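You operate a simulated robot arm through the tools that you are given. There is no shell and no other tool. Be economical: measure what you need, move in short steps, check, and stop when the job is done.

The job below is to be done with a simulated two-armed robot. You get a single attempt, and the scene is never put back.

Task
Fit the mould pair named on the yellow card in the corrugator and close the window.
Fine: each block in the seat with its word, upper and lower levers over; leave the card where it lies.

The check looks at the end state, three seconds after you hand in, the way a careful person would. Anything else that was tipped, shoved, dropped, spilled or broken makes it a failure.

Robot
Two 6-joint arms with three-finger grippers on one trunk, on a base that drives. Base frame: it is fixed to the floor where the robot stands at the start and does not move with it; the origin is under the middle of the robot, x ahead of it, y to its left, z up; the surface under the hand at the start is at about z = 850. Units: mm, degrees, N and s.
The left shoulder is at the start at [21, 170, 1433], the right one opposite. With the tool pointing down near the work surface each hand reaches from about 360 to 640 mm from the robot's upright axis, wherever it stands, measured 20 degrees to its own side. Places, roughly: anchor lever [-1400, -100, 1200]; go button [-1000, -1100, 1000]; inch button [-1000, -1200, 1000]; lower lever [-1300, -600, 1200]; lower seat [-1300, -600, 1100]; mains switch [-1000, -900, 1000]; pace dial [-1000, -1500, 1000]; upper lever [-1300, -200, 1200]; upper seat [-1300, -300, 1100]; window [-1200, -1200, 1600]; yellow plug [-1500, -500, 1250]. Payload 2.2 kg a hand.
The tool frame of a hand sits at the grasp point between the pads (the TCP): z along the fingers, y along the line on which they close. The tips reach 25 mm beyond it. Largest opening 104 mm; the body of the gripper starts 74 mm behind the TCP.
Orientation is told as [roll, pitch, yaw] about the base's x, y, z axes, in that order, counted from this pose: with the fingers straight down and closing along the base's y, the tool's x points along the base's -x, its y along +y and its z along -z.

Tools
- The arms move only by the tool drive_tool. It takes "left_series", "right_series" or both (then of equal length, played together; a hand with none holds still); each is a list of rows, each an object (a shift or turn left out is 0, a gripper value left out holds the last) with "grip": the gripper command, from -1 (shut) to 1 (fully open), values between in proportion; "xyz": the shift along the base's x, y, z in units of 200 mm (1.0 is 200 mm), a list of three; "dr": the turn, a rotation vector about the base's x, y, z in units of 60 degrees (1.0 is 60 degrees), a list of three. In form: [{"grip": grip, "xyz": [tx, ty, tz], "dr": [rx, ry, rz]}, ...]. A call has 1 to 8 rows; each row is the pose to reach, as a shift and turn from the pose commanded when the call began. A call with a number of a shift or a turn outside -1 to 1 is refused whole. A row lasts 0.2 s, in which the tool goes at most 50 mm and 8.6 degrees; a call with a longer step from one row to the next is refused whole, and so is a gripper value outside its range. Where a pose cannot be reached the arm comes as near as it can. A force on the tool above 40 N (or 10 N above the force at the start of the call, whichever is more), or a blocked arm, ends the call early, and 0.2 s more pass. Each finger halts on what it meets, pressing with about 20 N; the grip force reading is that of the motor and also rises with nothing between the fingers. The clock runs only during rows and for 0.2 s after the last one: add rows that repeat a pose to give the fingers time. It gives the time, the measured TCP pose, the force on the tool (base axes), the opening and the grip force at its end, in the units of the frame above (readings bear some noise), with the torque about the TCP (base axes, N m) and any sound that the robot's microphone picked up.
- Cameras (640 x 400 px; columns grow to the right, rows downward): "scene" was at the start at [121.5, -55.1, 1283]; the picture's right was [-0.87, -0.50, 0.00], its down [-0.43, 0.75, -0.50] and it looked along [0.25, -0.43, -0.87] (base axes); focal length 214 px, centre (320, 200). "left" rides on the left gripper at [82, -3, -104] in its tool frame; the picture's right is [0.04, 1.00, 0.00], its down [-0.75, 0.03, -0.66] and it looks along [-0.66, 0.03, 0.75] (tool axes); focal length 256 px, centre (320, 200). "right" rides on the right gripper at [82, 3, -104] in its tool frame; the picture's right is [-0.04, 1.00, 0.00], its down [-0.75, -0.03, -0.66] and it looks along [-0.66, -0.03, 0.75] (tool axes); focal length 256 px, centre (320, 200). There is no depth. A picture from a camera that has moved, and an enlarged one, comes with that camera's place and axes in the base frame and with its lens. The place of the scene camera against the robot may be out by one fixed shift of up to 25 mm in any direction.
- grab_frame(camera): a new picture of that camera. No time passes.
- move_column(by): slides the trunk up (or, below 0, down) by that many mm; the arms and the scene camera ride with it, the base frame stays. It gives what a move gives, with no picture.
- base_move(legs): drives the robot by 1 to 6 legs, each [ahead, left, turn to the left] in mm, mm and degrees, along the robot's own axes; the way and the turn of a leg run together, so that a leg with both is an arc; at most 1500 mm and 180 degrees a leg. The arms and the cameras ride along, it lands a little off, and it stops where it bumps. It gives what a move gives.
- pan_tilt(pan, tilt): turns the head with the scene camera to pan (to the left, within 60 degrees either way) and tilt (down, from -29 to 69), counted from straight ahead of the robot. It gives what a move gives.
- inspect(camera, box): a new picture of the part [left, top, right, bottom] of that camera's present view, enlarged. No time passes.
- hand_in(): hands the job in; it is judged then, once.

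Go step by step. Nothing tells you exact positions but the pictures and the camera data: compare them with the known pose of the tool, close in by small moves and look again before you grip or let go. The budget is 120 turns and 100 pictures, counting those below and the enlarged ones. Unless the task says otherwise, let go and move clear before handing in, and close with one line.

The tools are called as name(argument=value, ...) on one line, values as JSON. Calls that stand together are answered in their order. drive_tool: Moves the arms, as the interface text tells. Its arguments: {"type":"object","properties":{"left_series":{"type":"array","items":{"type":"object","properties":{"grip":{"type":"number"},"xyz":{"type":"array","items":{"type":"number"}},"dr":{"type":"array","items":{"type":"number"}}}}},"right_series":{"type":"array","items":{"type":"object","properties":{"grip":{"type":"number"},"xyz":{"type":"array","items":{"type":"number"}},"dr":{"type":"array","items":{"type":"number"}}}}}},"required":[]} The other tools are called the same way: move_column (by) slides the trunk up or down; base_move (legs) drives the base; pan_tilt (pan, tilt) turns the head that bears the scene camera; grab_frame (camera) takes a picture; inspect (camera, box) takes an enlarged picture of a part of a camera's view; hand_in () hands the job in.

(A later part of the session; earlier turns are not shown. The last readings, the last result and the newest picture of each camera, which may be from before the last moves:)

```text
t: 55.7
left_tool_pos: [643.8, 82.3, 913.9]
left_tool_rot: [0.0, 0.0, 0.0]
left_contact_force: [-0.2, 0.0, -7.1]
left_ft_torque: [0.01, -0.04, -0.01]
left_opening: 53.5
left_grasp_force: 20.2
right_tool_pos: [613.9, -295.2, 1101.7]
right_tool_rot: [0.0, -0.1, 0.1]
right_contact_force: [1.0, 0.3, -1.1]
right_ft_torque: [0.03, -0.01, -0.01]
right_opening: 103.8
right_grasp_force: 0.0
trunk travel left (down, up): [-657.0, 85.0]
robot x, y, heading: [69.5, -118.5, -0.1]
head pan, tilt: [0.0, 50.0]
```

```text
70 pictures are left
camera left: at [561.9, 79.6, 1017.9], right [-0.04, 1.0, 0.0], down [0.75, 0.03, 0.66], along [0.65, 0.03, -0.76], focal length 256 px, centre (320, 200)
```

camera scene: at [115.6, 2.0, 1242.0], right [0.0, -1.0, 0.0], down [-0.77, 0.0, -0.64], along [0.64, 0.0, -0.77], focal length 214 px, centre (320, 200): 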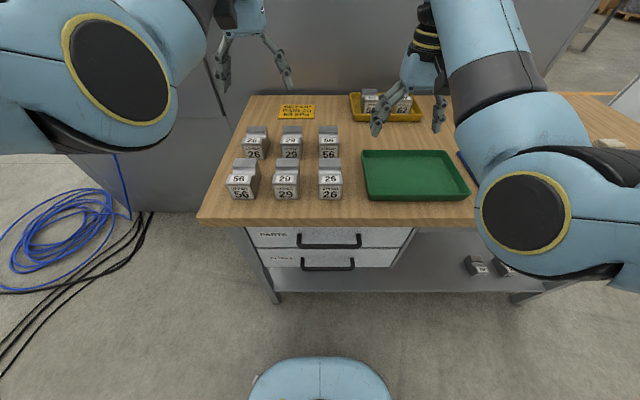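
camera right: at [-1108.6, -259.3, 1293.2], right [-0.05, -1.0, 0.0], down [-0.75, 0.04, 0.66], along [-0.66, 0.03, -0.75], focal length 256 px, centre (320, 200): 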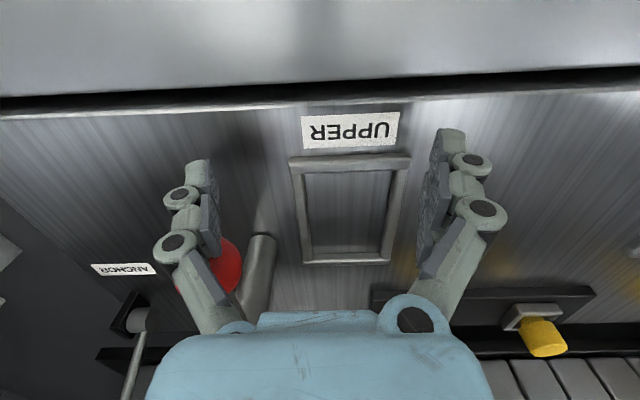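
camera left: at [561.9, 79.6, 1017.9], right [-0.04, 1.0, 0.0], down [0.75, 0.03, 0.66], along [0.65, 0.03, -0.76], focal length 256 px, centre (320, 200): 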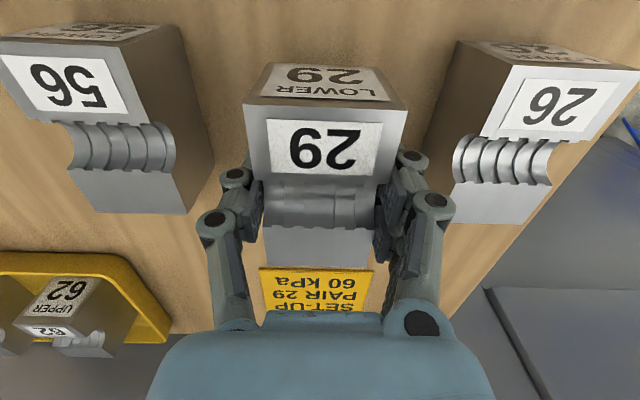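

LOWER 29 is securely lifted (about 0.7 kg). I raise it more, then shift the base so the right hand comes over UPPER 29, while the left block ends up beyond the bench's left edge.

move_column(by=70)

base_move(legs=[[-125, 0, 0], [0, 353, 0]])

move_column(by=-70)

grab_frame(camera="right")

grab_frame(camera="scene")

```text
t: 56.8
left_tool_pos: [643.3, 82.2, 983.6]
left_tool_rot: [0.0, 0.1, 0.0]
left_contact_force: [-0.5, 0.5, -7.1]
left_ft_torque: [0.0, -0.05, 0.02]
left_opening: 53.4
left_grasp_force: 20.1
right_tool_pos: [613.5, -294.1, 1172.4]
right_tool_rot: [0.1, -0.1, 0.0]
right_contact_force: [0.3, 0.5, 0.4]
right_ft_torque: [0.0, 0.02, 0.03]
right_opening: 104.0
right_grasp_force: 0.2
trunk travel left (down, up): [-727.0, 15.0]
robot x, y, heading: [65.8, -121.9, 0.0]
head pan, tilt: [0.0, 50.0]
```

```text
t: 60.0
left_tool_pos: [515.3, 433.1, 983.9]
left_tool_rot: [-0.1, 0.0, 0.2]
left_contact_force: [-0.3, 0.6, -6.2]
left_ft_torque: [-0.02, 0.01, 0.0]
left_opening: 53.8
left_grasp_force: 20.0
right_tool_pos: [486.0, 55.4, 1173.3]
right_tool_rot: [-0.1, -0.2, 0.1]
right_contact_force: [0.9, 0.0, -0.1]
right_ft_torque: [-0.02, 0.01, 0.02]
right_opening: 103.9
right_grasp_force: 0.1
trunk travel left (down, up): [-727.0, 15.0]
robot x, y, heading: [-59.5, 228.9, 0.3]
head pan, tilt: [0.0, 50.0]
```

```text
t: 61.0
left_tool_pos: [515.4, 434.2, 915.2]
left_tool_rot: [-0.1, 0.0, 0.1]
left_contact_force: [0.6, -0.9, -6.7]
left_ft_torque: [-0.01, -0.05, -0.02]
left_opening: 53.6
left_grasp_force: 19.9
right_tool_pos: [485.8, 55.8, 1103.7]
right_tool_rot: [0.0, -0.2, 0.0]
right_contact_force: [0.1, 0.6, 0.3]
right_ft_torque: [0.0, 0.04, 0.0]
right_opening: 103.9
right_grasp_force: 0.0
trunk travel left (down, up): [-657.0, 85.0]
robot x, y, heading: [-58.6, 227.1, 0.4]
head pan, tilt: [0.0, 50.0]
```

```text
69 pictures are left
camera right: at [405.4, 58.6, 1207.0], right [0.04, 1.0, 0.0], down [0.75, -0.03, 0.66], along [0.66, -0.03, -0.75], focal length 256 px, centre (320, 200)
```

right: 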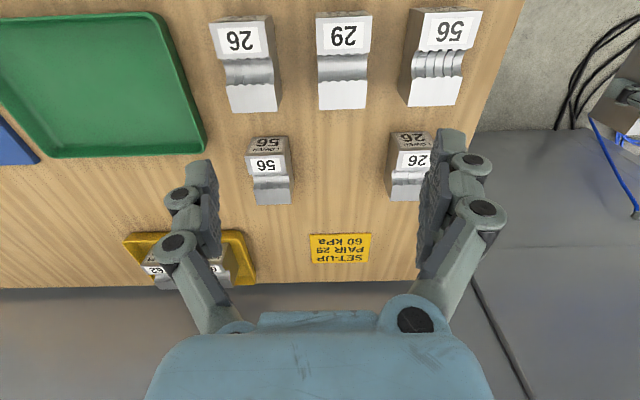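

```text
68 pictures are left
camera scene: at [106.4, 231.3, 1327.5], right [0.0, -1.0, 0.0], down [-0.77, 0.0, -0.64], along [0.64, 0.0, -0.77], focal length 214 px, centre (320, 200)
```

scene: 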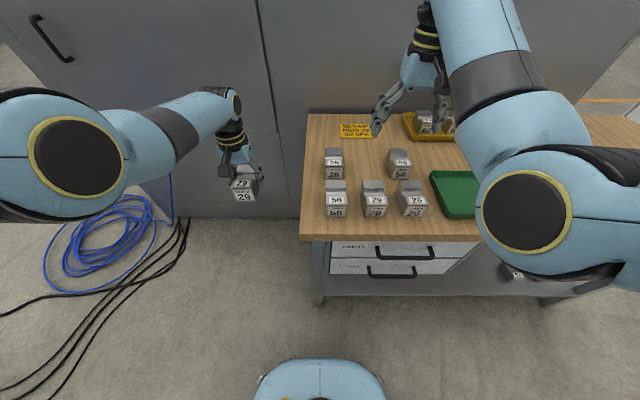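

UPPER 29 is centred at about [481, 80]. I bring the right hand above it and check.

drive_tool(right_series=[{"xyz": [-0.02, 0.06, -0.12], "grip": 0.6}, {"xyz": [-0.02, 0.12, -0.3], "grip": 0.6}, {"xyz": [-0.02, 0.12, -0.5], "grip": 0.6}, {"xyz": [-0.02, 0.12, -0.65], "grip": 0.6}, {"xyz": [-0.02, 0.12, -0.8], "grip": 0.6}, {"xyz": [-0.02, 0.12, -0.8], "grip": 0.6}])

grab_frame(camera="right")

```text
t: 62.4
left_tool_pos: [514.5, 434.1, 915.9]
left_tool_rot: [-0.1, 0.0, 0.2]
left_contact_force: [-0.9, 0.7, -7.6]
left_ft_torque: [0.03, -0.03, -0.01]
left_opening: 53.7
left_grasp_force: 20.3
right_tool_pos: [482.6, 78.7, 942.6]
right_tool_rot: [0.1, -0.2, 0.1]
right_contact_force: [-0.6, 0.1, -0.1]
right_ft_torque: [-0.04, -0.01, -0.01]
right_opening: 83.6
right_grasp_force: 0.1
trunk travel left (down, up): [-657.0, 85.0]
robot x, y, heading: [-57.8, 230.4, 0.1]
head pan, tilt: [0.0, 50.0]
```

```text
67 pictures are left
camera right: at [402.0, 81.6, 1045.6], right [0.04, 1.0, 0.0], down [0.75, -0.03, 0.66], along [0.66, -0.03, -0.75], focal length 256 px, centre (320, 200)
```

right: 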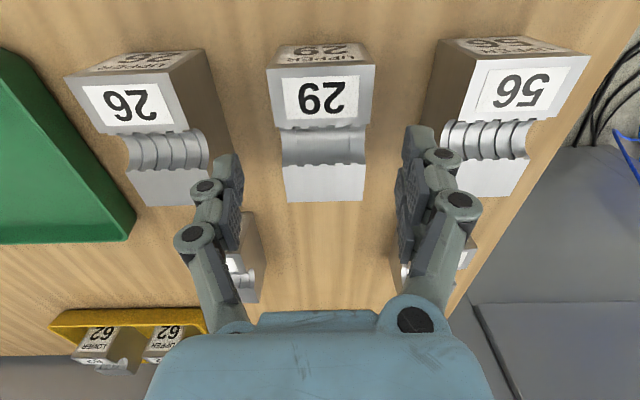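

It's aligned; I go down, grip, and lift with the trunk.

drive_tool(right_series=[{"xyz": [0.01, 0.003, -0.1]}, {"xyz": [0.01, 0.003, -0.2]}, {"xyz": [0.01, 0.003, -0.29]}, {"xyz": [0.01, 0.003, -0.29]}])

drive_tool(right_series=[{"grip": -1}, {"grip": -1}, {"grip": -1}, {"grip": -1}, {"grip": -1}])

move_column(by=80)

grab_frame(camera="right")

grab_frame(camera="left")

```text
t: 63.4
left_tool_pos: [515.6, 433.8, 913.7]
left_tool_rot: [-0.1, 0.0, 0.2]
left_contact_force: [-0.5, -0.1, -6.0]
left_ft_torque: [0.0, -0.05, 0.01]
left_opening: 53.6
left_grasp_force: 20.3
right_tool_pos: [482.9, 81.2, 884.5]
right_tool_rot: [0.0, -0.2, 0.1]
right_contact_force: [0.8, 0.2, 0.7]
right_ft_torque: [0.0, 0.0, 0.04]
right_opening: 83.2
right_grasp_force: 0.1
trunk travel left (down, up): [-657.0, 85.0]
robot x, y, heading: [-62.9, 227.0, 0.2]
head pan, tilt: [0.0, 50.0]
```

```text
t: 64.6
left_tool_pos: [514.7, 432.9, 913.4]
left_tool_rot: [0.0, 0.1, 0.2]
left_contact_force: [0.0, -0.1, -7.1]
left_ft_torque: [-0.03, -0.08, -0.03]
left_opening: 53.9
left_grasp_force: 19.8
right_tool_pos: [484.1, 80.9, 885.2]
right_tool_rot: [0.1, -0.2, 0.1]
right_contact_force: [0.8, -0.6, 0.0]
right_ft_torque: [0.11, -0.11, -0.1]
right_opening: 53.6
right_grasp_force: 20.2
trunk travel left (down, up): [-657.0, 85.0]
robot x, y, heading: [-57.9, 228.1, -0.0]
head pan, tilt: [0.0, 50.0]
```

```text
t: 65.8
left_tool_pos: [515.2, 432.8, 993.8]
left_tool_rot: [0.0, 0.1, 0.1]
left_contact_force: [-0.2, 0.2, -7.3]
left_ft_torque: [-0.01, 0.02, 0.03]
left_opening: 53.6
left_grasp_force: 20.3
right_tool_pos: [483.0, 80.2, 965.1]
right_tool_rot: [0.1, 0.0, 0.0]
right_contact_force: [0.2, 0.8, -7.3]
right_ft_torque: [-0.02, -0.02, -0.01]
right_opening: 53.7
right_grasp_force: 20.2
trunk travel left (down, up): [-737.0, 5.0]
robot x, y, heading: [-59.6, 229.5, 0.3]
head pan, tilt: [0.0, 50.0]
```

```text
66 pictures are left
camera right: at [403.8, 83.0, 1068.1], right [0.04, 1.0, 0.0], down [0.75, -0.03, 0.66], along [0.66, -0.03, -0.75], focal length 256 px, centre (320, 200)
```

right: 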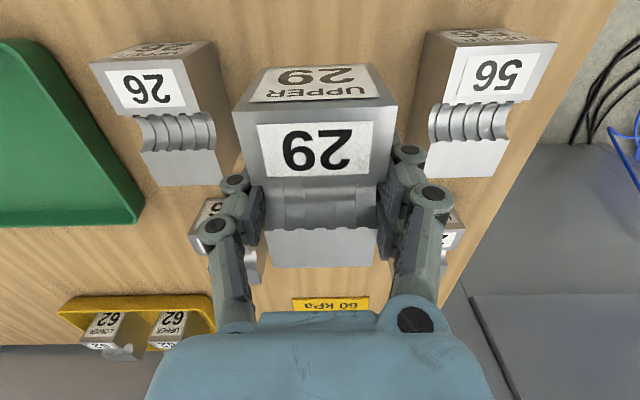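

```text
65 pictures are left
camera left: at [434.4, 429.8, 1097.7], right [-0.04, 1.0, 0.0], down [0.76, 0.03, 0.65], along [0.65, 0.03, -0.76], focal length 256 px, centre (320, 200)
```

left: 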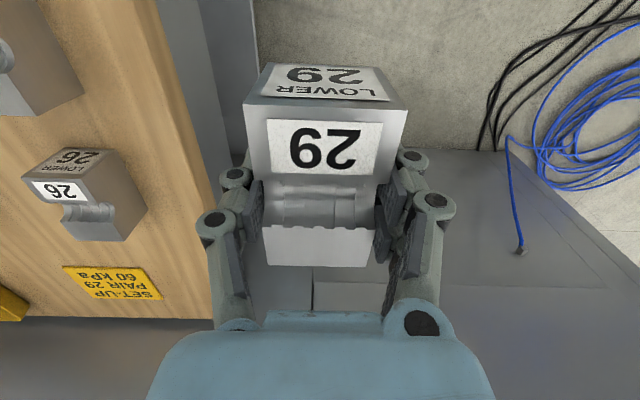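

Both blocks are held firmly. I back away, turn to the corrugator and stop in front of the opening.

base_move(legs=[[-195, 0, 0], [0, -229, 0], [0, 0, 180], [0, 425, 0]])

pan_tilt(pan=0, tilt=25)

grab_frame(camera="scene")

```text
t: 78.3
left_tool_pos: [-814.7, -648.0, 994.7]
left_tool_rot: [-0.1, 0.1, -178.4]
left_contact_force: [-0.6, -0.1, -6.8]
left_ft_torque: [-0.01, 0.03, 0.03]
left_opening: 53.7
left_grasp_force: 20.6
right_tool_pos: [-791.9, -294.7, 964.8]
right_tool_rot: [-0.1, -0.1, -178.6]
right_contact_force: [-0.2, 0.5, -6.7]
right_ft_torque: [0.04, 0.01, 0.01]
right_opening: 53.7
right_grasp_force: 20.2
trunk travel left (down, up): [-737.0, 5.0]
robot x, y, heading: [-245.0, -429.7, -178.3]
head pan, tilt: [0.0, 50.0]
```

```text
t: 79.2
left_tool_pos: [-815.1, -647.6, 993.9]
left_tool_rot: [0.0, 0.1, -178.5]
left_contact_force: [0.9, 0.1, -6.7]
left_ft_torque: [-0.02, 0.03, -0.02]
left_opening: 53.6
left_grasp_force: 19.6
right_tool_pos: [-791.2, -292.3, 963.9]
right_tool_rot: [0.1, 0.0, -178.7]
right_contact_force: [0.0, 0.3, -6.7]
right_ft_torque: [0.0, 0.01, -0.03]
right_opening: 53.6
right_grasp_force: 19.9
trunk travel left (down, up): [-737.0, 5.0]
robot x, y, heading: [-243.6, -429.3, -178.4]
head pan, tilt: [0.0, 25.0]
```

```text
64 pictures are left
camera scene: at [-391.3, -431.2, 1444.9], right [-0.03, 1.0, 0.0], down [0.42, 0.01, -0.91], along [-0.91, -0.02, -0.42], focal length 214 px, centre (320, 200)
```

scene: 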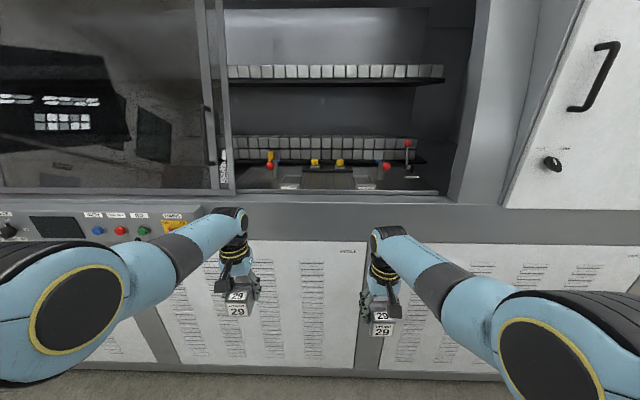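

Heading is off by 1.6°, which I correct, and then I raise both blocks above seat-rim height before driving in.

base_move(legs=[[0, 0, -1.6]])

move_column(by=5)

drive_tool(left_series=[{"xyz": [-0.03, 0, 0.15]}, {"xyz": [-0.06, 0, 0.3]}, {"xyz": [-0.09, 0, 0.45]}, {"xyz": [-0.12, 0.02, 0.6]}, {"xyz": [-0.14, 0.05, 0.75]}, {"xyz": [-0.16, 0.08, 0.9]}, {"xyz": [-0.18, 0.1, 1.0]}, {"xyz": [-0.18, 0.1, 1.0]}], right_series=[{"xyz": [-0.04, 0, 0.15]}, {"xyz": [-0.08, 0, 0.3]}, {"xyz": [-0.12, 0, 0.45]}, {"xyz": [-0.16, 0, 0.6]}, {"xyz": [-0.2, 0, 0.75]}, {"xyz": [-0.24, 0, 0.9]}, {"xyz": [-0.28, 0, 1.0]}, {"xyz": [-0.28, 0, 1.0]}])

```text
t: 80.0
left_tool_pos: [-820.3, -632.4, 993.8]
left_tool_rot: [-0.1, 0.0, 179.8]
left_contact_force: [-0.3, 0.3, -6.3]
left_ft_torque: [0.0, -0.01, -0.01]
left_opening: 53.3
left_grasp_force: 20.0
right_tool_pos: [-787.6, -278.7, 964.3]
right_tool_rot: [-0.1, -0.1, 179.8]
right_contact_force: [0.3, -0.1, -6.8]
right_ft_torque: [0.01, 0.0, -0.03]
right_opening: 53.5
right_grasp_force: 20.0
trunk travel left (down, up): [-737.0, 5.0]
robot x, y, heading: [-246.4, -426.9, 179.8]
head pan, tilt: [0.0, 25.0]
```

```text
t: 80.5
left_tool_pos: [-819.2, -630.8, 998.1]
left_tool_rot: [0.0, 0.1, 179.9]
left_contact_force: [0.0, 0.2, -6.2]
left_ft_torque: [0.0, 0.03, 0.0]
left_opening: 53.4
left_grasp_force: 19.9
right_tool_pos: [-786.5, -279.5, 970.4]
right_tool_rot: [-0.1, -0.1, 179.9]
right_contact_force: [0.1, -0.4, -6.7]
right_ft_torque: [-0.02, 0.01, 0.0]
right_opening: 53.6
right_grasp_force: 19.6
trunk travel left (down, up): [-742.0, 0.0]
robot x, y, heading: [-245.3, -427.5, 179.8]
head pan, tilt: [0.0, 25.0]
```

```text
t: 82.3
left_tool_pos: [-857.3, -611.9, 1199.1]
left_tool_rot: [-0.1, 0.1, 179.9]
left_contact_force: [0.6, 0.3, -5.9]
left_ft_torque: [0.0, 0.0, -0.03]
left_opening: 53.6
left_grasp_force: 19.8
right_tool_pos: [-842.8, -279.9, 1169.2]
right_tool_rot: [0.0, -0.1, 179.8]
right_contact_force: [-0.1, 0.3, -7.0]
right_ft_torque: [-0.01, 0.0, -0.03]
right_opening: 53.5
right_grasp_force: 20.3
trunk travel left (down, up): [-742.0, 0.0]
robot x, y, heading: [-245.4, -429.0, 179.8]
head pan, tilt: [0.0, 25.0]
```

drive_tool(left_series=[{"xyz": [0, 0.05, 0.05]}, {"xyz": [0, 0.12, 0.1]}, {"xyz": [0, 0.18, 0.1]}, {"xyz": [0, 0.18, 0.1]}], right_series=[{"xyz": [-0.03, 0.01, 0.08]}, {"xyz": [-0.06, 0.02, 0.16]}, {"xyz": [-0.08, 0.03, 0.25]}, {"xyz": [-0.08, 0.03, 0.25]}])

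grab_frame(camera="scene")

```text
t: 83.3
left_tool_pos: [-856.6, -575.1, 1218.3]
left_tool_rot: [0.0, 0.1, 179.9]
left_contact_force: [0.7, -0.1, -7.1]
left_ft_torque: [0.02, 0.03, 0.01]
left_opening: 53.4
left_grasp_force: 20.4
right_tool_pos: [-859.8, -272.8, 1218.7]
right_tool_rot: [0.0, 0.0, 179.8]
right_contact_force: [0.2, 0.5, -5.2]
right_ft_torque: [0.02, 0.01, 0.0]
right_opening: 53.7
right_grasp_force: 20.7
trunk travel left (down, up): [-742.0, 0.0]
robot x, y, heading: [-244.7, -432.0, 180.0]
head pan, tilt: [0.0, 25.0]
```

```text
63 pictures are left
camera scene: at [-391.6, -427.1, 1449.9], right [0.0, 1.0, 0.0], down [0.42, 0.0, -0.91], along [-0.91, 0.0, -0.42], focal length 214 px, centre (320, 200)
```

scene: 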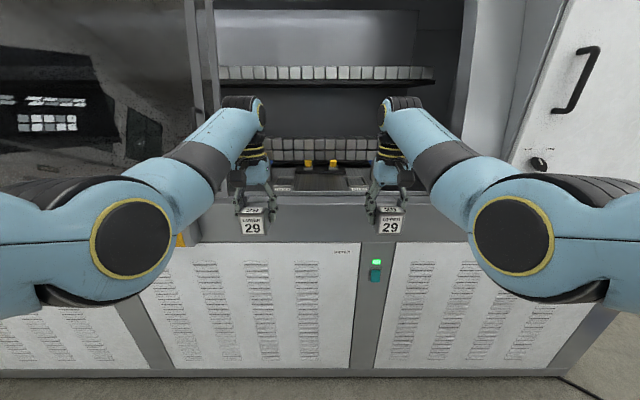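

Both blocks are level at z≈1218 in line with their seats. I drive in most of the way and look.

base_move(legs=[[350, 0, 0]])

grab_frame(camera="left")

grab_frame(camera="right")

grab_frame(camera="scene")

```text
t: 85.6
left_tool_pos: [-1206.4, -573.7, 1218.8]
left_tool_rot: [0.0, 0.1, 179.7]
left_contact_force: [0.4, 0.5, -6.9]
left_ft_torque: [-0.02, -0.01, -0.01]
left_opening: 53.5
left_grasp_force: 19.9
right_tool_pos: [-1208.0, -270.1, 1218.7]
right_tool_rot: [-0.1, -0.2, 179.7]
right_contact_force: [0.6, -0.3, -7.6]
right_ft_torque: [0.0, 0.0, -0.01]
right_opening: 53.9
right_grasp_force: 19.5
trunk travel left (down, up): [-742.0, 0.0]
robot x, y, heading: [-594.4, -428.3, 179.9]
head pan, tilt: [0.0, 25.0]
```

```text
62 pictures are left
camera left: at [-1125.4, -570.8, 1323.0], right [0.04, -1.0, 0.0], down [-0.76, -0.03, 0.66], along [-0.65, -0.02, -0.76], focal length 256 px, centre (320, 200)
```

left: 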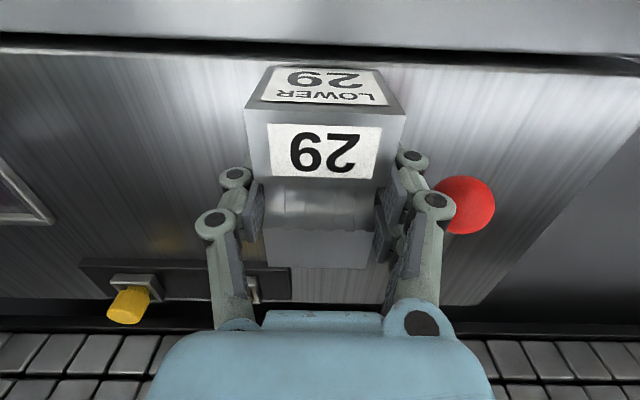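

```text
61 pictures are left
camera right: at [-1125.6, -274.4, 1322.7], right [-0.05, -1.0, 0.0], down [-0.75, 0.03, 0.66], along [-0.66, 0.03, -0.75], focal length 256 px, centre (320, 200)
```

right: 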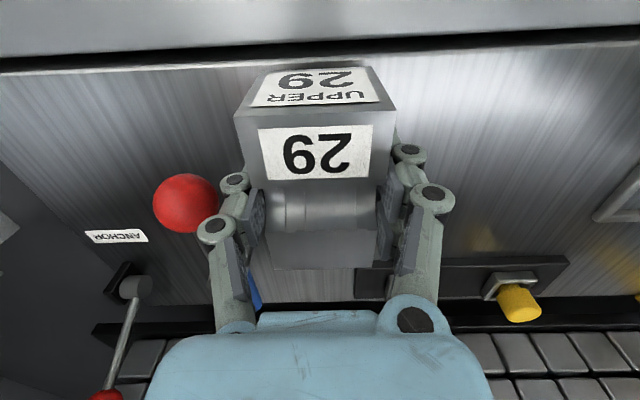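

```text
60 pictures are left
camera scene: at [-741.1, -425.2, 1450.0], right [0.0, 1.0, 0.0], down [0.42, 0.0, -0.91], along [-0.91, 0.0, -0.42], focal length 214 px, centre (320, 200)
```

scene: 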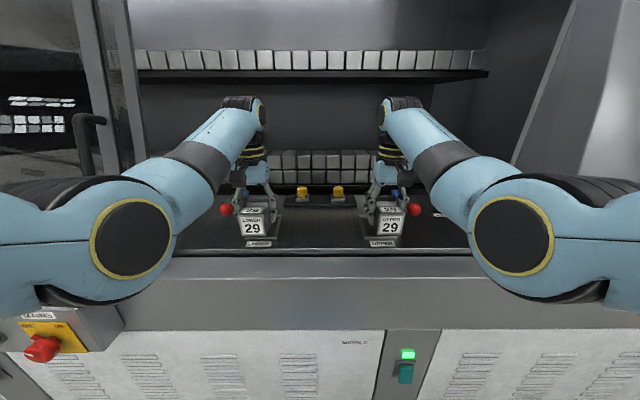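

Alignment is good, with clearance to the levers. I drive the last ~53 mm and look at how the blocks sit over the seats.

base_move(legs=[[53, 0, 0]])

grab_frame(camera="left")

grab_frame(camera="right")

inspect(camera="scene", box=[200, 160, 440, 290])

```text
t: 86.5
left_tool_pos: [-1246.0, -572.6, 1225.4]
left_tool_rot: [-0.2, -0.5, 179.7]
left_contact_force: [2.0, -0.1, -6.2]
left_ft_torque: [-0.02, 0.1, 0.04]
left_opening: 53.6
left_grasp_force: 19.8
right_tool_pos: [-1248.9, -270.9, 1225.7]
right_tool_rot: [0.1, -0.6, 179.7]
right_contact_force: [2.1, -0.5, -5.7]
right_ft_torque: [-0.01, 0.08, 0.01]
right_opening: 53.7
right_grasp_force: 20.0
trunk travel left (down, up): [-742.0, 0.0]
robot x, y, heading: [-644.9, -430.4, 180.1]
head pan, tilt: [0.0, 25.0]
```

```text
59 pictures are left
camera left: at [-1163.6, -570.2, 1328.6], right [0.03, -1.0, 0.0], down [-0.75, -0.03, 0.66], along [-0.66, -0.02, -0.75], focal length 256 px, centre (320, 200)
```

left: 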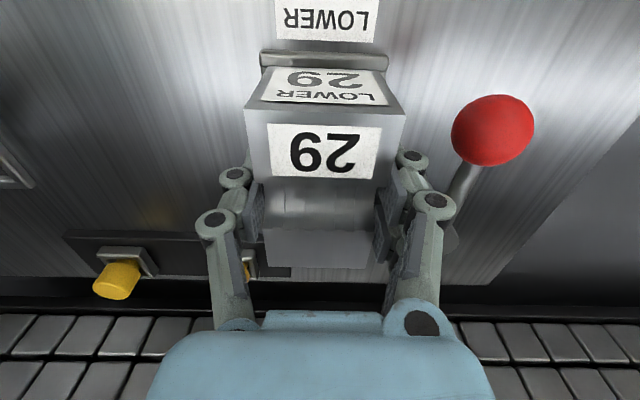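

```text
58 pictures are left
camera right: at [-1164.0, -274.8, 1328.8], right [-0.04, -1.0, 0.0], down [-0.75, 0.03, 0.67], along [-0.67, 0.03, -0.75], focal length 256 px, centre (320, 200)
```

right: 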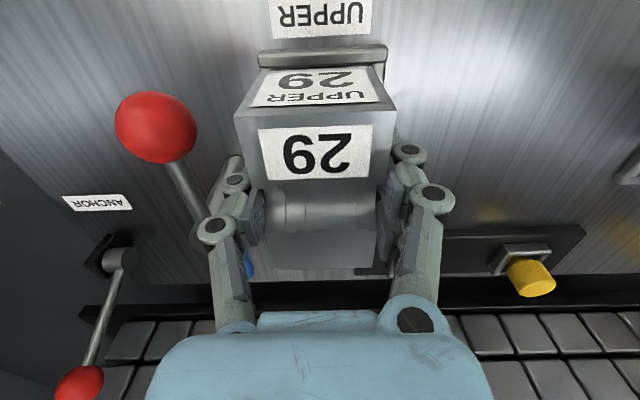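

```text
2.67 times, centred on (320, 225) of scene
camera zoom: at [-781.1, -425.1, 1451.6], right [0.0, 1.0, 0.0], down [0.42, 0.0, -0.91], along [-0.91, 0.0, -0.42], focal length 572 px, centre (320, 133)
```

zoom: 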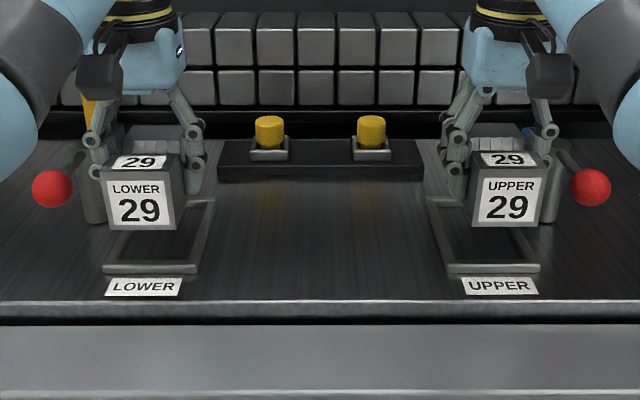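

The base bumped the machine's front slightly (the hands pitched 0.5°), so I back off a few mm and will cover the rest with the arms.

base_move(legs=[[-10, 0, 0]])

drive_tool(left_series=[{"xyz": [-0.05, 0, 0]}, {"xyz": [-0.1, -0.01, 0]}, {"xyz": [-0.1, -0.01, -0.05]}, {"xyz": [-0.1, -0.01, -0.05]}], right_series=[{"xyz": [-0.05, 0, 0]}, {"xyz": [-0.1, -0.015, 0]}, {"xyz": [-0.1, -0.015, -0.05]}, {"xyz": [-0.1, -0.015, -0.05]}])

grab_frame(camera="left")

grab_frame(camera="right")

```text
t: 87.3
left_tool_pos: [-1250.7, -571.9, 1217.8]
left_tool_rot: [-0.1, 0.2, 179.7]
left_contact_force: [-1.0, 0.4, -7.6]
left_ft_torque: [0.0, -0.03, 0.01]
left_opening: 53.5
left_grasp_force: 20.0
right_tool_pos: [-1251.6, -270.8, 1217.6]
right_tool_rot: [-0.1, 0.1, 179.6]
right_contact_force: [-0.5, -0.5, -7.1]
right_ft_torque: [0.01, -0.03, 0.01]
right_opening: 53.5
right_grasp_force: 20.0
trunk travel left (down, up): [-742.0, 0.0]
robot x, y, heading: [-635.6, -430.2, 179.7]
head pan, tilt: [0.0, 25.0]
```

```text
t: 88.3
left_tool_pos: [-1266.2, -574.8, 1208.8]
left_tool_rot: [-0.1, 0.2, 179.6]
left_contact_force: [0.3, -0.2, -7.2]
left_ft_torque: [0.01, 0.0, -0.01]
left_opening: 53.4
left_grasp_force: 19.6
right_tool_pos: [-1268.4, -272.8, 1209.8]
right_tool_rot: [0.0, -0.1, 179.7]
right_contact_force: [0.2, 0.1, -6.3]
right_ft_torque: [-0.04, 0.02, -0.03]
right_opening: 53.5
right_grasp_force: 20.2
trunk travel left (down, up): [-742.0, 0.0]
robot x, y, heading: [-636.2, -431.9, 179.4]
head pan, tilt: [0.0, 25.0]
```

```text
56 pictures are left
camera left: at [-1184.9, -572.6, 1313.0], right [0.04, -1.0, 0.0], down [-0.75, -0.03, 0.66], along [-0.66, -0.02, -0.76], focal length 256 px, centre (320, 200)
```

left: 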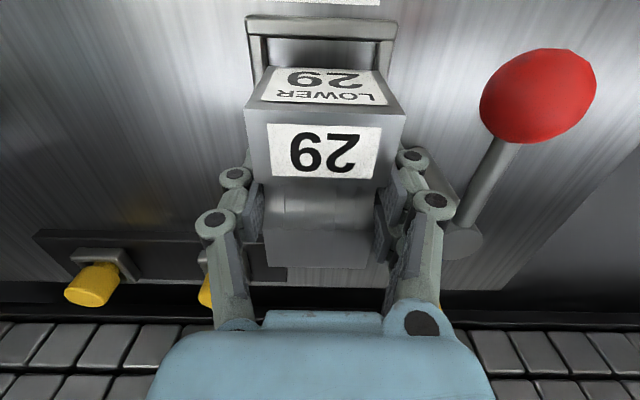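

```text
55 pictures are left
camera right: at [-1185.6, -277.8, 1313.0], right [-0.04, -1.0, 0.0], down [-0.75, 0.03, 0.66], along [-0.66, 0.03, -0.75], focal length 256 px, centre (320, 200)
```

right: 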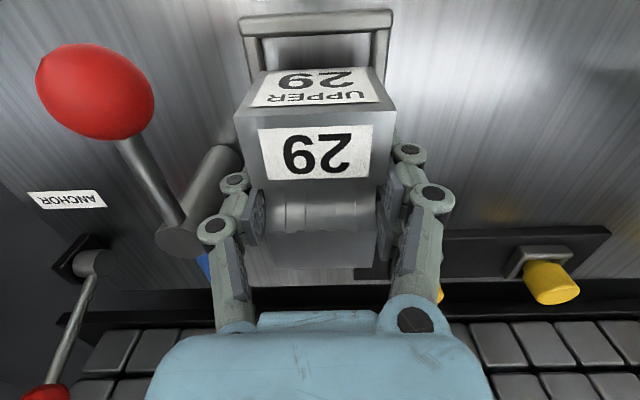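

I compare block and seat edges closely; the UPPER block may be slightly yawed in the hand.

inspect(camera="right", box=[180, 0, 460, 290])

inspect(camera="left", box=[180, 0, 460, 290])

```text
1.38 times, centred on (320, 145) of right
camera zoom: at [-1185.6, -277.8, 1313.0], right [-0.04, -1.0, 0.0], down [-0.75, 0.03, 0.66], along [-0.66, 0.03, -0.75], focal length 353 px, centre (320, 276)
```

zoom: 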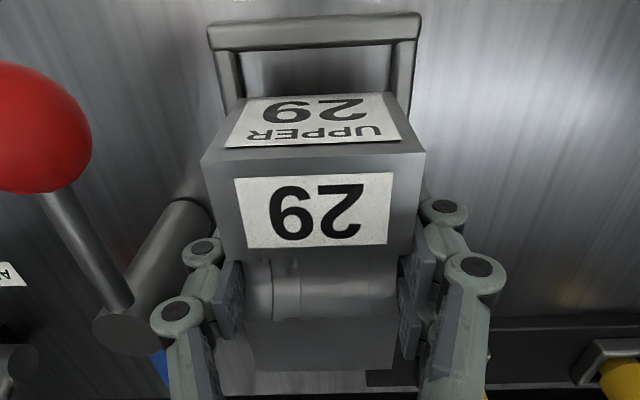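

```text
1.38 times, centred on (320, 145) of left
camera zoom: at [-1184.9, -572.6, 1313.0], right [0.04, -1.0, 0.0], down [-0.75, -0.03, 0.66], along [-0.66, -0.02, -0.76], focal length 353 px, centre (320, 276)
```

zoom: 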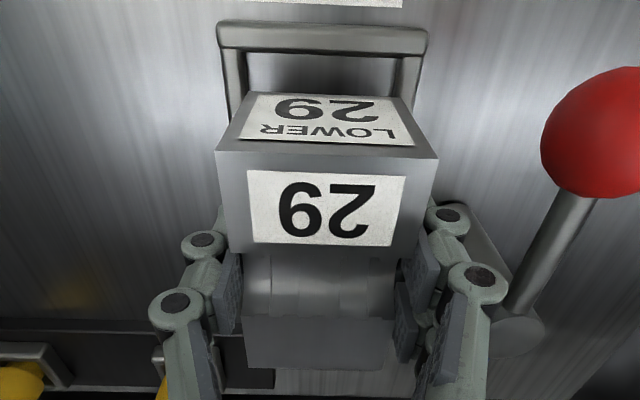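

Both blocks are square to the seats. I shift both about 8 mm toward me (left 1 mm in y) and lower to just above the rims, then check.

drive_tool(left_series=[{"xyz": [0.039, 0.005, 0]}, {"xyz": [0.039, 0.005, -0.05]}, {"xyz": [0.039, 0.005, -0.095]}, {"xyz": [0.039, 0.005, -0.095]}], right_series=[{"xyz": [0.042, 0, 0]}, {"xyz": [0.042, 0, -0.05]}, {"xyz": [0.042, 0, -0.1]}, {"xyz": [0.042, 0, -0.1]}])

inspect(camera="right", box=[180, 0, 460, 290])

inspect(camera="left", box=[180, 0, 460, 290])

inspect(camera="scene", box=[200, 180, 440, 310])

```text
t: 89.3
left_tool_pos: [-1257.9, -574.6, 1190.5]
left_tool_rot: [-0.1, 0.0, 179.8]
left_contact_force: [0.1, -0.7, -7.0]
left_ft_torque: [-0.02, 0.04, -0.04]
left_opening: 53.4
left_grasp_force: 20.0
right_tool_pos: [-1258.5, -274.2, 1189.0]
right_tool_rot: [-0.1, -0.3, 179.7]
right_contact_force: [-0.8, -0.4, -6.5]
right_ft_torque: [-0.04, 0.02, 0.02]
right_opening: 53.5
right_grasp_force: 20.1
trunk travel left (down, up): [-742.0, 0.0]
robot x, y, heading: [-636.3, -427.8, 179.6]
head pan, tilt: [0.0, 25.0]
```

```text
1.38 times, centred on (320, 145) of right
camera zoom: at [-1176.3, -277.8, 1293.4], right [-0.04, -1.0, 0.0], down [-0.75, 0.03, 0.66], along [-0.66, 0.03, -0.75], focal length 353 px, centre (320, 276)
```

zoom: 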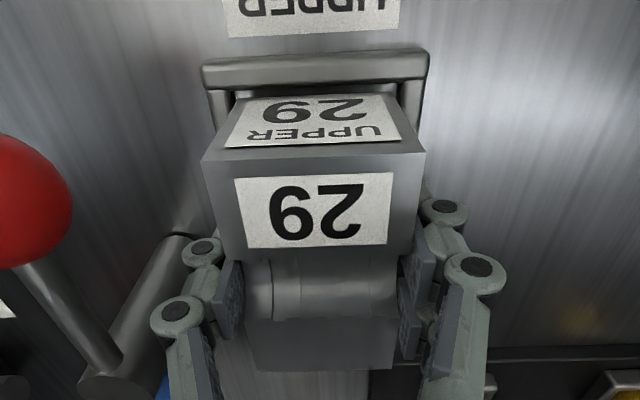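

```text
1.38 times, centred on (320, 145) of left
camera zoom: at [-1176.5, -571.1, 1293.9], right [0.03, -1.0, 0.0], down [-0.75, -0.03, 0.66], along [-0.66, -0.02, -0.75], focal length 353 px, centre (320, 276)
```

zoom: 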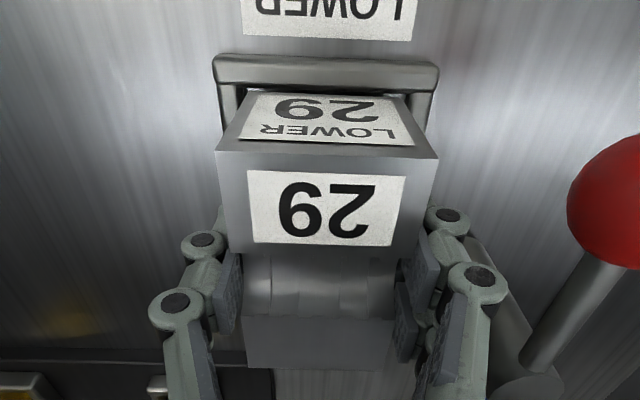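

```text
2.67 times, centred on (320, 245) of scene
camera zoom: at [-783.0, -425.0, 1450.1], right [0.0, 1.0, 0.0], down [0.42, 0.0, -0.91], along [-0.91, 0.0, -0.42], focal length 572 px, centre (320, 80)
```

zoom: 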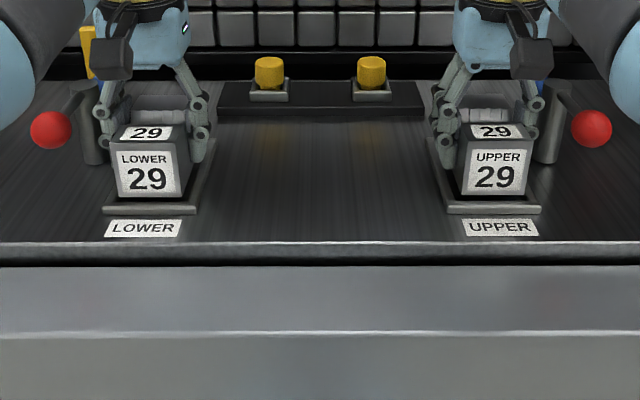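

Alignment looks right on both. I lower slowly, watching the force.

drive_tool(left_series=[{"xyz": [0, 0, -0.02]}, {"xyz": [0, 0, -0.04]}, {"xyz": [0, 0, -0.06]}, {"xyz": [0, 0, -0.06]}], right_series=[{"xyz": [0, 0, -0.02]}, {"xyz": [0, 0, -0.04]}, {"xyz": [0, 0, -0.06]}, {"xyz": [0, 0, -0.06]}])

```text
t: 90.3
left_tool_pos: [-1259.3, -573.5, 1178.0]
left_tool_rot: [-0.1, 0.1, 179.7]
left_contact_force: [-0.6, 0.2, -6.4]
left_ft_torque: [0.02, -0.06, 0.04]
left_opening: 53.5
left_grasp_force: 20.0
right_tool_pos: [-1259.5, -273.9, 1177.4]
right_tool_rot: [0.0, -0.1, 179.6]
right_contact_force: [0.8, -0.1, -7.1]
right_ft_torque: [-0.03, 0.02, 0.0]
right_opening: 53.5
right_grasp_force: 19.9
trunk travel left (down, up): [-742.0, 0.0]
robot x, y, heading: [-633.7, -425.6, 179.7]
head pan, tilt: [0.0, 25.0]
```

drive_tool(left_series=[{"xyz": [0, 0, -0.015]}, {"xyz": [0, 0, -0.03]}, {"xyz": [0, 0, -0.03]}], right_series=[{"xyz": [0, 0, -0.015]}, {"xyz": [0, 0, -0.03]}, {"xyz": [0, 0, -0.03]}])

inspect(camera="left", box=[180, 0, 460, 290])

inspect(camera="right", box=[180, 0, 460, 290])

```text
t: 91.1
left_tool_pos: [-1258.2, -573.8, 1176.4]
left_tool_rot: [0.0, -0.4, 179.6]
left_contact_force: [-7.8, 1.4, 13.2]
left_ft_torque: [-0.36, 0.12, -0.07]
left_opening: 53.6
left_grasp_force: 20.4
right_tool_pos: [-1257.9, -272.5, 1175.5]
right_tool_rot: [0.1, -0.6, 179.8]
right_contact_force: [-4.5, -0.3, 20.2]
right_ft_torque: [0.21, 0.02, 0.09]
right_opening: 53.8
right_grasp_force: 19.5
trunk travel left (down, up): [-742.0, 0.0]
robot x, y, heading: [-637.5, -429.4, 179.8]
head pan, tilt: [0.0, 25.0]
```

```text
1.38 times, centred on (320, 145) of left
camera zoom: at [-1175.6, -571.1, 1279.1], right [0.03, -1.0, 0.0], down [-0.75, -0.03, 0.66], along [-0.66, -0.02, -0.75], focal length 353 px, centre (320, 276)
```

zoom: 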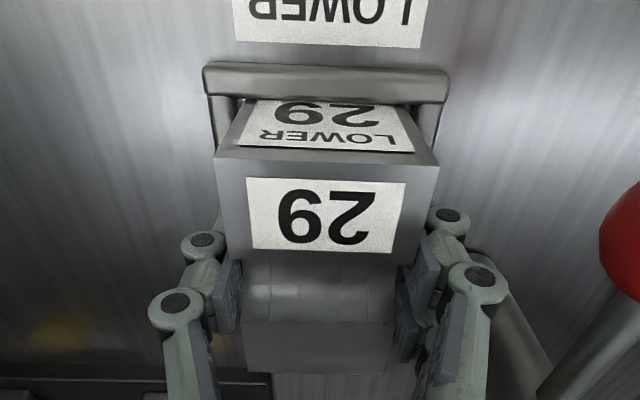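

```text
1.38 times, centred on (320, 145) of right
camera zoom: at [-1175.5, -277.8, 1279.5], right [-0.04, -1.0, 0.0], down [-0.75, 0.03, 0.66], along [-0.66, 0.03, -0.75], focal length 353 px, centre (320, 276)
```

zoom: 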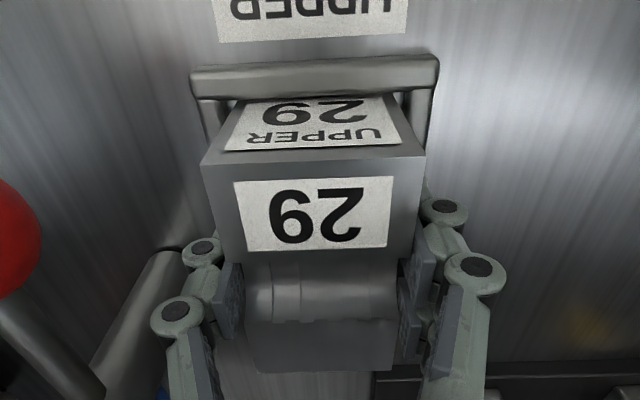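

The lower edge of each block now hides behind the front rim, so they're entering the seats but rubbing at the front (force toward -x). I ease both back 1.5 mm and continue down a little.

drive_tool(left_series=[{"xyz": [-0.008, 0, 0.01]}, {"xyz": [-0.008, 0, 0]}, {"xyz": [-0.008, 0, -0.01]}, {"xyz": [-0.008, 0, -0.01]}], right_series=[{"xyz": [-0.006, -0.002, 0.01]}, {"xyz": [-0.006, -0.002, 0]}, {"xyz": [-0.006, -0.002, -0.01]}, {"xyz": [-0.006, -0.002, -0.01]}])

inspect(camera="scene", box=[220, 210, 300, 290])

inspect(camera="scene", box=[350, 210, 430, 290])

```text
t: 92.1
left_tool_pos: [-1259.0, -574.7, 1176.1]
left_tool_rot: [0.1, -0.5, 179.7]
left_contact_force: [-9.0, -1.8, 32.2]
left_ft_torque: [-0.76, -0.53, -0.17]
left_opening: 53.6
left_grasp_force: 20.2
right_tool_pos: [-1259.6, -273.0, 1175.7]
right_tool_rot: [0.0, -0.6, 179.7]
right_contact_force: [-8.2, 2.6, 34.1]
right_ft_torque: [-0.44, -0.59, -0.01]
right_opening: 53.7
right_grasp_force: 20.7
trunk travel left (down, up): [-742.0, 0.0]
robot x, y, heading: [-635.9, -424.8, 179.7]
head pan, tilt: [0.0, 25.0]
```

```text
5.00 times, centred on (260, 250) of scene
camera zoom: at [-778.5, -424.7, 1451.0], right [0.0, 1.0, 0.0], down [0.42, 0.0, -0.91], along [-0.91, 0.0, -0.42], focal length 1072 px, centre (620, -50)
```

zoom: 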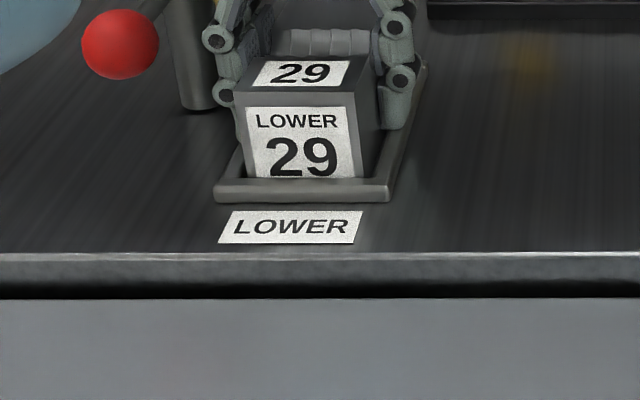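

```text
5.00 times, centred on (390, 250) of scene
camera zoom: at [-778.5, -424.7, 1451.0], right [0.0, 1.0, 0.0], down [0.42, 0.0, -0.91], along [-0.91, 0.0, -0.42], focal length 1072 px, centre (-30, -50)
```

zoom: 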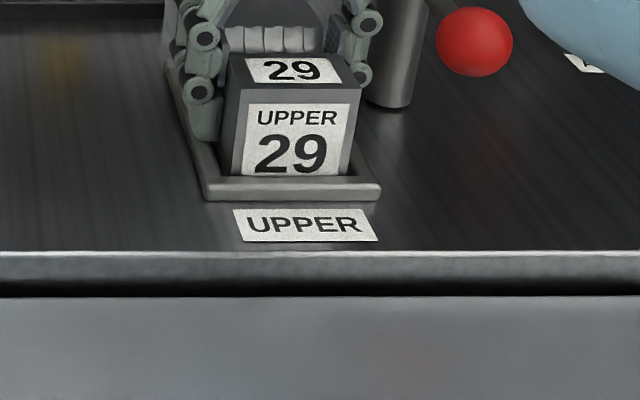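

Both blocks sit down inside the rims (force is bearing on the seat floor). I relax the pressing and open the hands slightly.

drive_tool(left_series=[{"xyz": [0, 0, 0.015]}, {"xyz": [0, 0, 0.015]}], right_series=[{"xyz": [0, 0, 0.015]}, {"xyz": [0, 0, 0.015]}])

drive_tool(left_series=[{"grip": 0.25}, {"grip": 0.25}, {"grip": 0.25}], right_series=[{"grip": 0.25}, {"grip": 0.25}, {"grip": 0.25}])

inspect(camera="left", box=[180, 0, 460, 290])

inspect(camera="right", box=[180, 0, 460, 290])

```text
t: 92.7
left_tool_pos: [-1257.0, -574.1, 1176.2]
left_tool_rot: [0.0, -0.2, 179.7]
left_contact_force: [-6.7, -1.9, 20.4]
left_ft_torque: [-0.58, 0.5, -0.07]
left_opening: 53.7
left_grasp_force: 20.3
right_tool_pos: [-1259.7, -272.9, 1175.6]
right_tool_rot: [0.1, -0.5, 179.8]
right_contact_force: [-7.6, 2.1, 24.5]
right_ft_torque: [-0.41, 0.37, -0.16]
right_opening: 53.8
right_grasp_force: 20.1
trunk travel left (down, up): [-742.0, 0.0]
robot x, y, heading: [-635.7, -429.2, 179.5]
head pan, tilt: [0.0, 25.0]
```

```text
t: 93.5
left_tool_pos: [-1258.4, -573.2, 1173.8]
left_tool_rot: [0.0, 0.1, 179.7]
left_contact_force: [-1.7, 2.1, 8.0]
left_ft_torque: [0.03, 0.03, 0.04]
left_opening: 65.9
left_grasp_force: 0.1
right_tool_pos: [-1258.7, -274.7, 1173.6]
right_tool_rot: [0.0, -0.2, 179.8]
right_contact_force: [-1.7, -0.3, 17.5]
right_ft_torque: [-0.08, -0.02, -0.04]
right_opening: 65.5
right_grasp_force: 6.1
trunk travel left (down, up): [-742.0, 0.0]
robot x, y, heading: [-633.0, -427.3, 179.5]
head pan, tilt: [0.0, 25.0]
```

```text
1.38 times, centred on (320, 145) of left
camera zoom: at [-1175.6, -570.8, 1277.9], right [0.03, -1.0, 0.0], down [-0.75, -0.03, 0.66], along [-0.66, -0.02, -0.76], focal length 353 px, centre (320, 276)
```

zoom: 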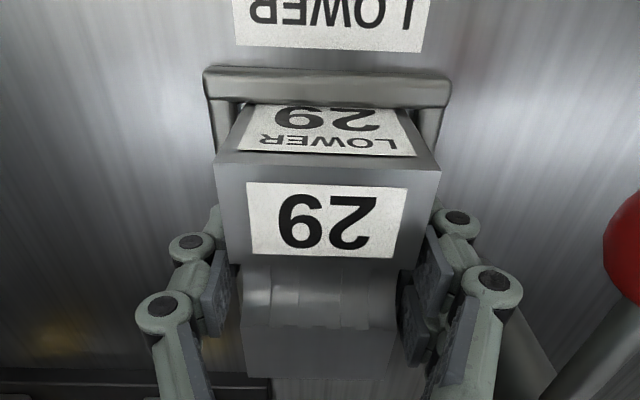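

```text
1.38 times, centred on (320, 145) of right
camera zoom: at [-1175.0, -278.2, 1277.7], right [-0.04, -1.0, 0.0], down [-0.75, 0.03, 0.66], along [-0.66, 0.03, -0.75], focal length 353 px, centre (320, 276)
```

zoom: 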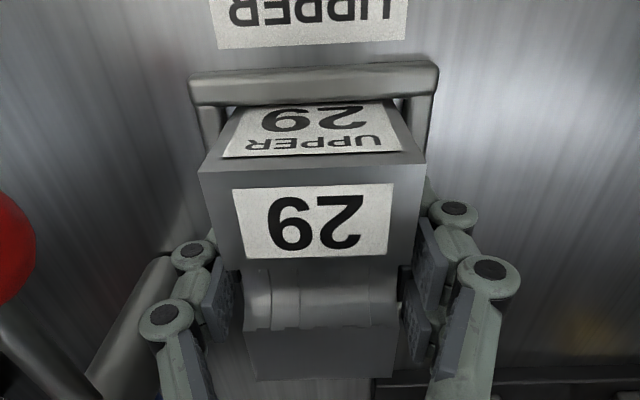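

Both blocks stand in their seats, released. I raise the hands straight up a bit at a time, then narrow the fingers.

drive_tool(left_series=[{"xyz": [0, 0, 0.05]}, {"xyz": [0, 0, 0.13]}, {"xyz": [0, 0, 0.21]}, {"xyz": [0, 0, 0.26]}, {"xyz": [0, 0, 0.26]}], right_series=[{"xyz": [0, 0, 0.05]}, {"xyz": [0, 0, 0.13]}, {"xyz": [0, 0, 0.21]}, {"xyz": [0, 0, 0.26]}, {"xyz": [0, 0, 0.26]}])

grab_frame(camera="left")

grab_frame(camera="right")

```text
t: 94.7
left_tool_pos: [-1259.6, -573.4, 1225.7]
left_tool_rot: [0.0, 0.0, 179.7]
left_contact_force: [0.0, 0.6, 0.0]
left_ft_torque: [-0.02, -0.01, -0.01]
left_opening: 65.0
left_grasp_force: 0.1
right_tool_pos: [-1260.8, -273.9, 1224.6]
right_tool_rot: [-0.1, -0.3, 179.7]
right_contact_force: [1.1, -0.8, -0.1]
right_ft_torque: [0.0, 0.0, 0.02]
right_opening: 65.1
right_grasp_force: 0.1
trunk travel left (down, up): [-742.0, 0.0]
robot x, y, heading: [-639.7, -428.3, 179.8]
head pan, tilt: [0.0, 25.0]
```

```text
43 pictures are left
camera left: at [-1177.6, -571.0, 1329.9], right [0.03, -1.0, 0.0], down [-0.75, -0.03, 0.66], along [-0.66, -0.02, -0.75], focal length 256 px, centre (320, 200)
```

left: 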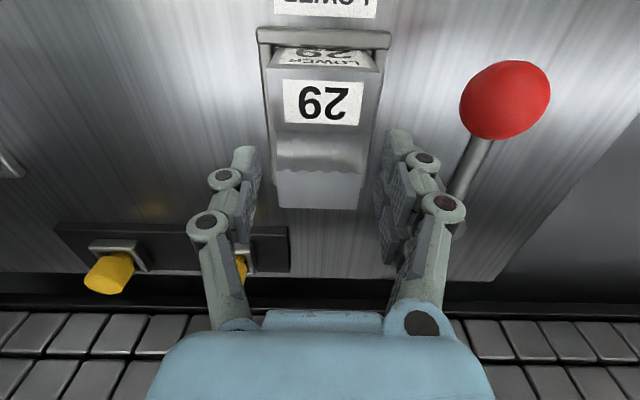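

```text
42 pictures are left
camera right: at [-1176.9, -278.1, 1329.7], right [-0.04, -1.0, 0.0], down [-0.75, 0.03, 0.66], along [-0.66, 0.03, -0.75], focal length 256 px, centre (320, 200)
```

right: 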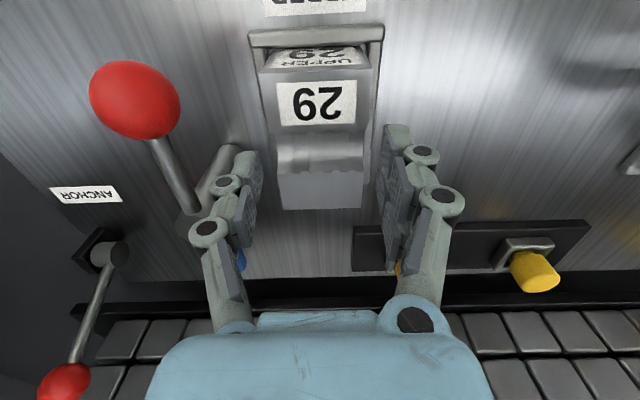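

Both blocks sit squarely in their seats. Next the levers: I close the fingers above the blocks and bring each hand to the inner side of its red ball for a gentle test push.

drive_tool(left_series=[{"grip": -1, "xyz": [0, 0, 0.02]}, {"grip": -1, "xyz": [0, 0, 0.02]}, {"grip": -1, "xyz": [0.0, 0, 0.02]}, {"grip": -1, "xyz": [0.12, 0, 0.02]}, {"grip": -1, "xyz": [0.23, 0, 0.02]}, {"grip": -1, "xyz": [0.23, -0.1, 0.02]}, {"grip": -1, "xyz": [0.23, -0.17, 0.02]}, {"grip": -1, "xyz": [0.23, -0.17, 0.02]}], right_series=[{"grip": -1, "xyz": [0, 0, 0.02]}, {"grip": -1, "xyz": [0, 0, 0.02]}, {"grip": -1, "xyz": [0.0, 0, 0.02]}, {"grip": -1, "xyz": [0.12, 0, 0.02]}, {"grip": -1, "xyz": [0.23, 0, 0.02]}, {"grip": -1, "xyz": [0.23, 0.1, 0.02]}, {"grip": -1, "xyz": [0.23, 0.17, 0.02]}, {"grip": -1, "xyz": [0.23, 0.17, 0.02]}])

grab_frame(camera="left")

inspect(camera="scene", box=[200, 170, 440, 300])

```text
t: 96.5
left_tool_pos: [-1218.9, -607.0, 1225.3]
left_tool_rot: [-0.2, -0.2, 179.6]
left_contact_force: [-0.1, -0.5, 0.3]
left_ft_torque: [0.0, 0.02, 0.0]
left_opening: 0.0
left_grasp_force: 19.9
left hand out of reach, approached as far as the arm can: row 5, 6, 7, 8
right_tool_pos: [-1218.5, -241.2, 1225.9]
right_tool_rot: [-0.1, -0.3, 179.7]
right_contact_force: [-0.5, -0.9, -0.9]
right_ft_torque: [0.0, 0.02, 0.0]
right_opening: 0.0
right_grasp_force: 20.0
right hand out of reach, approached as far as the arm can: row 6, 7, 8
trunk travel left (down, up): [-742.0, 0.0]
robot x, y, heading: [-636.7, -427.2, 179.9]
head pan, tilt: [0.0, 25.0]
```

```text
41 pictures are left
camera left: at [-1137.3, -604.3, 1329.2], right [0.04, -1.0, 0.0], down [-0.75, -0.03, 0.66], along [-0.66, -0.02, -0.75], focal length 256 px, centre (320, 200)
```

left: 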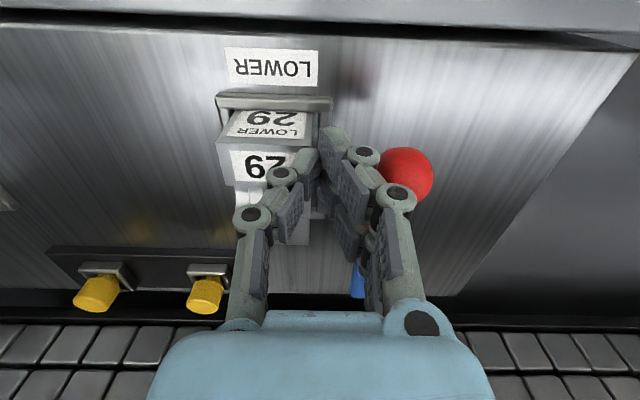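

```text
2.67 times, centred on (320, 235) of scene
camera zoom: at [-782.2, -425.0, 1450.2], right [0.0, 1.0, 0.0], down [0.42, 0.0, -0.91], along [-0.91, 0.0, -0.42], focal length 572 px, centre (320, 107)
```

zoom: 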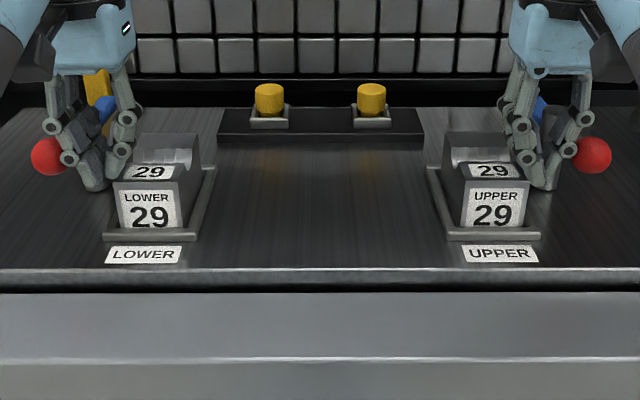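

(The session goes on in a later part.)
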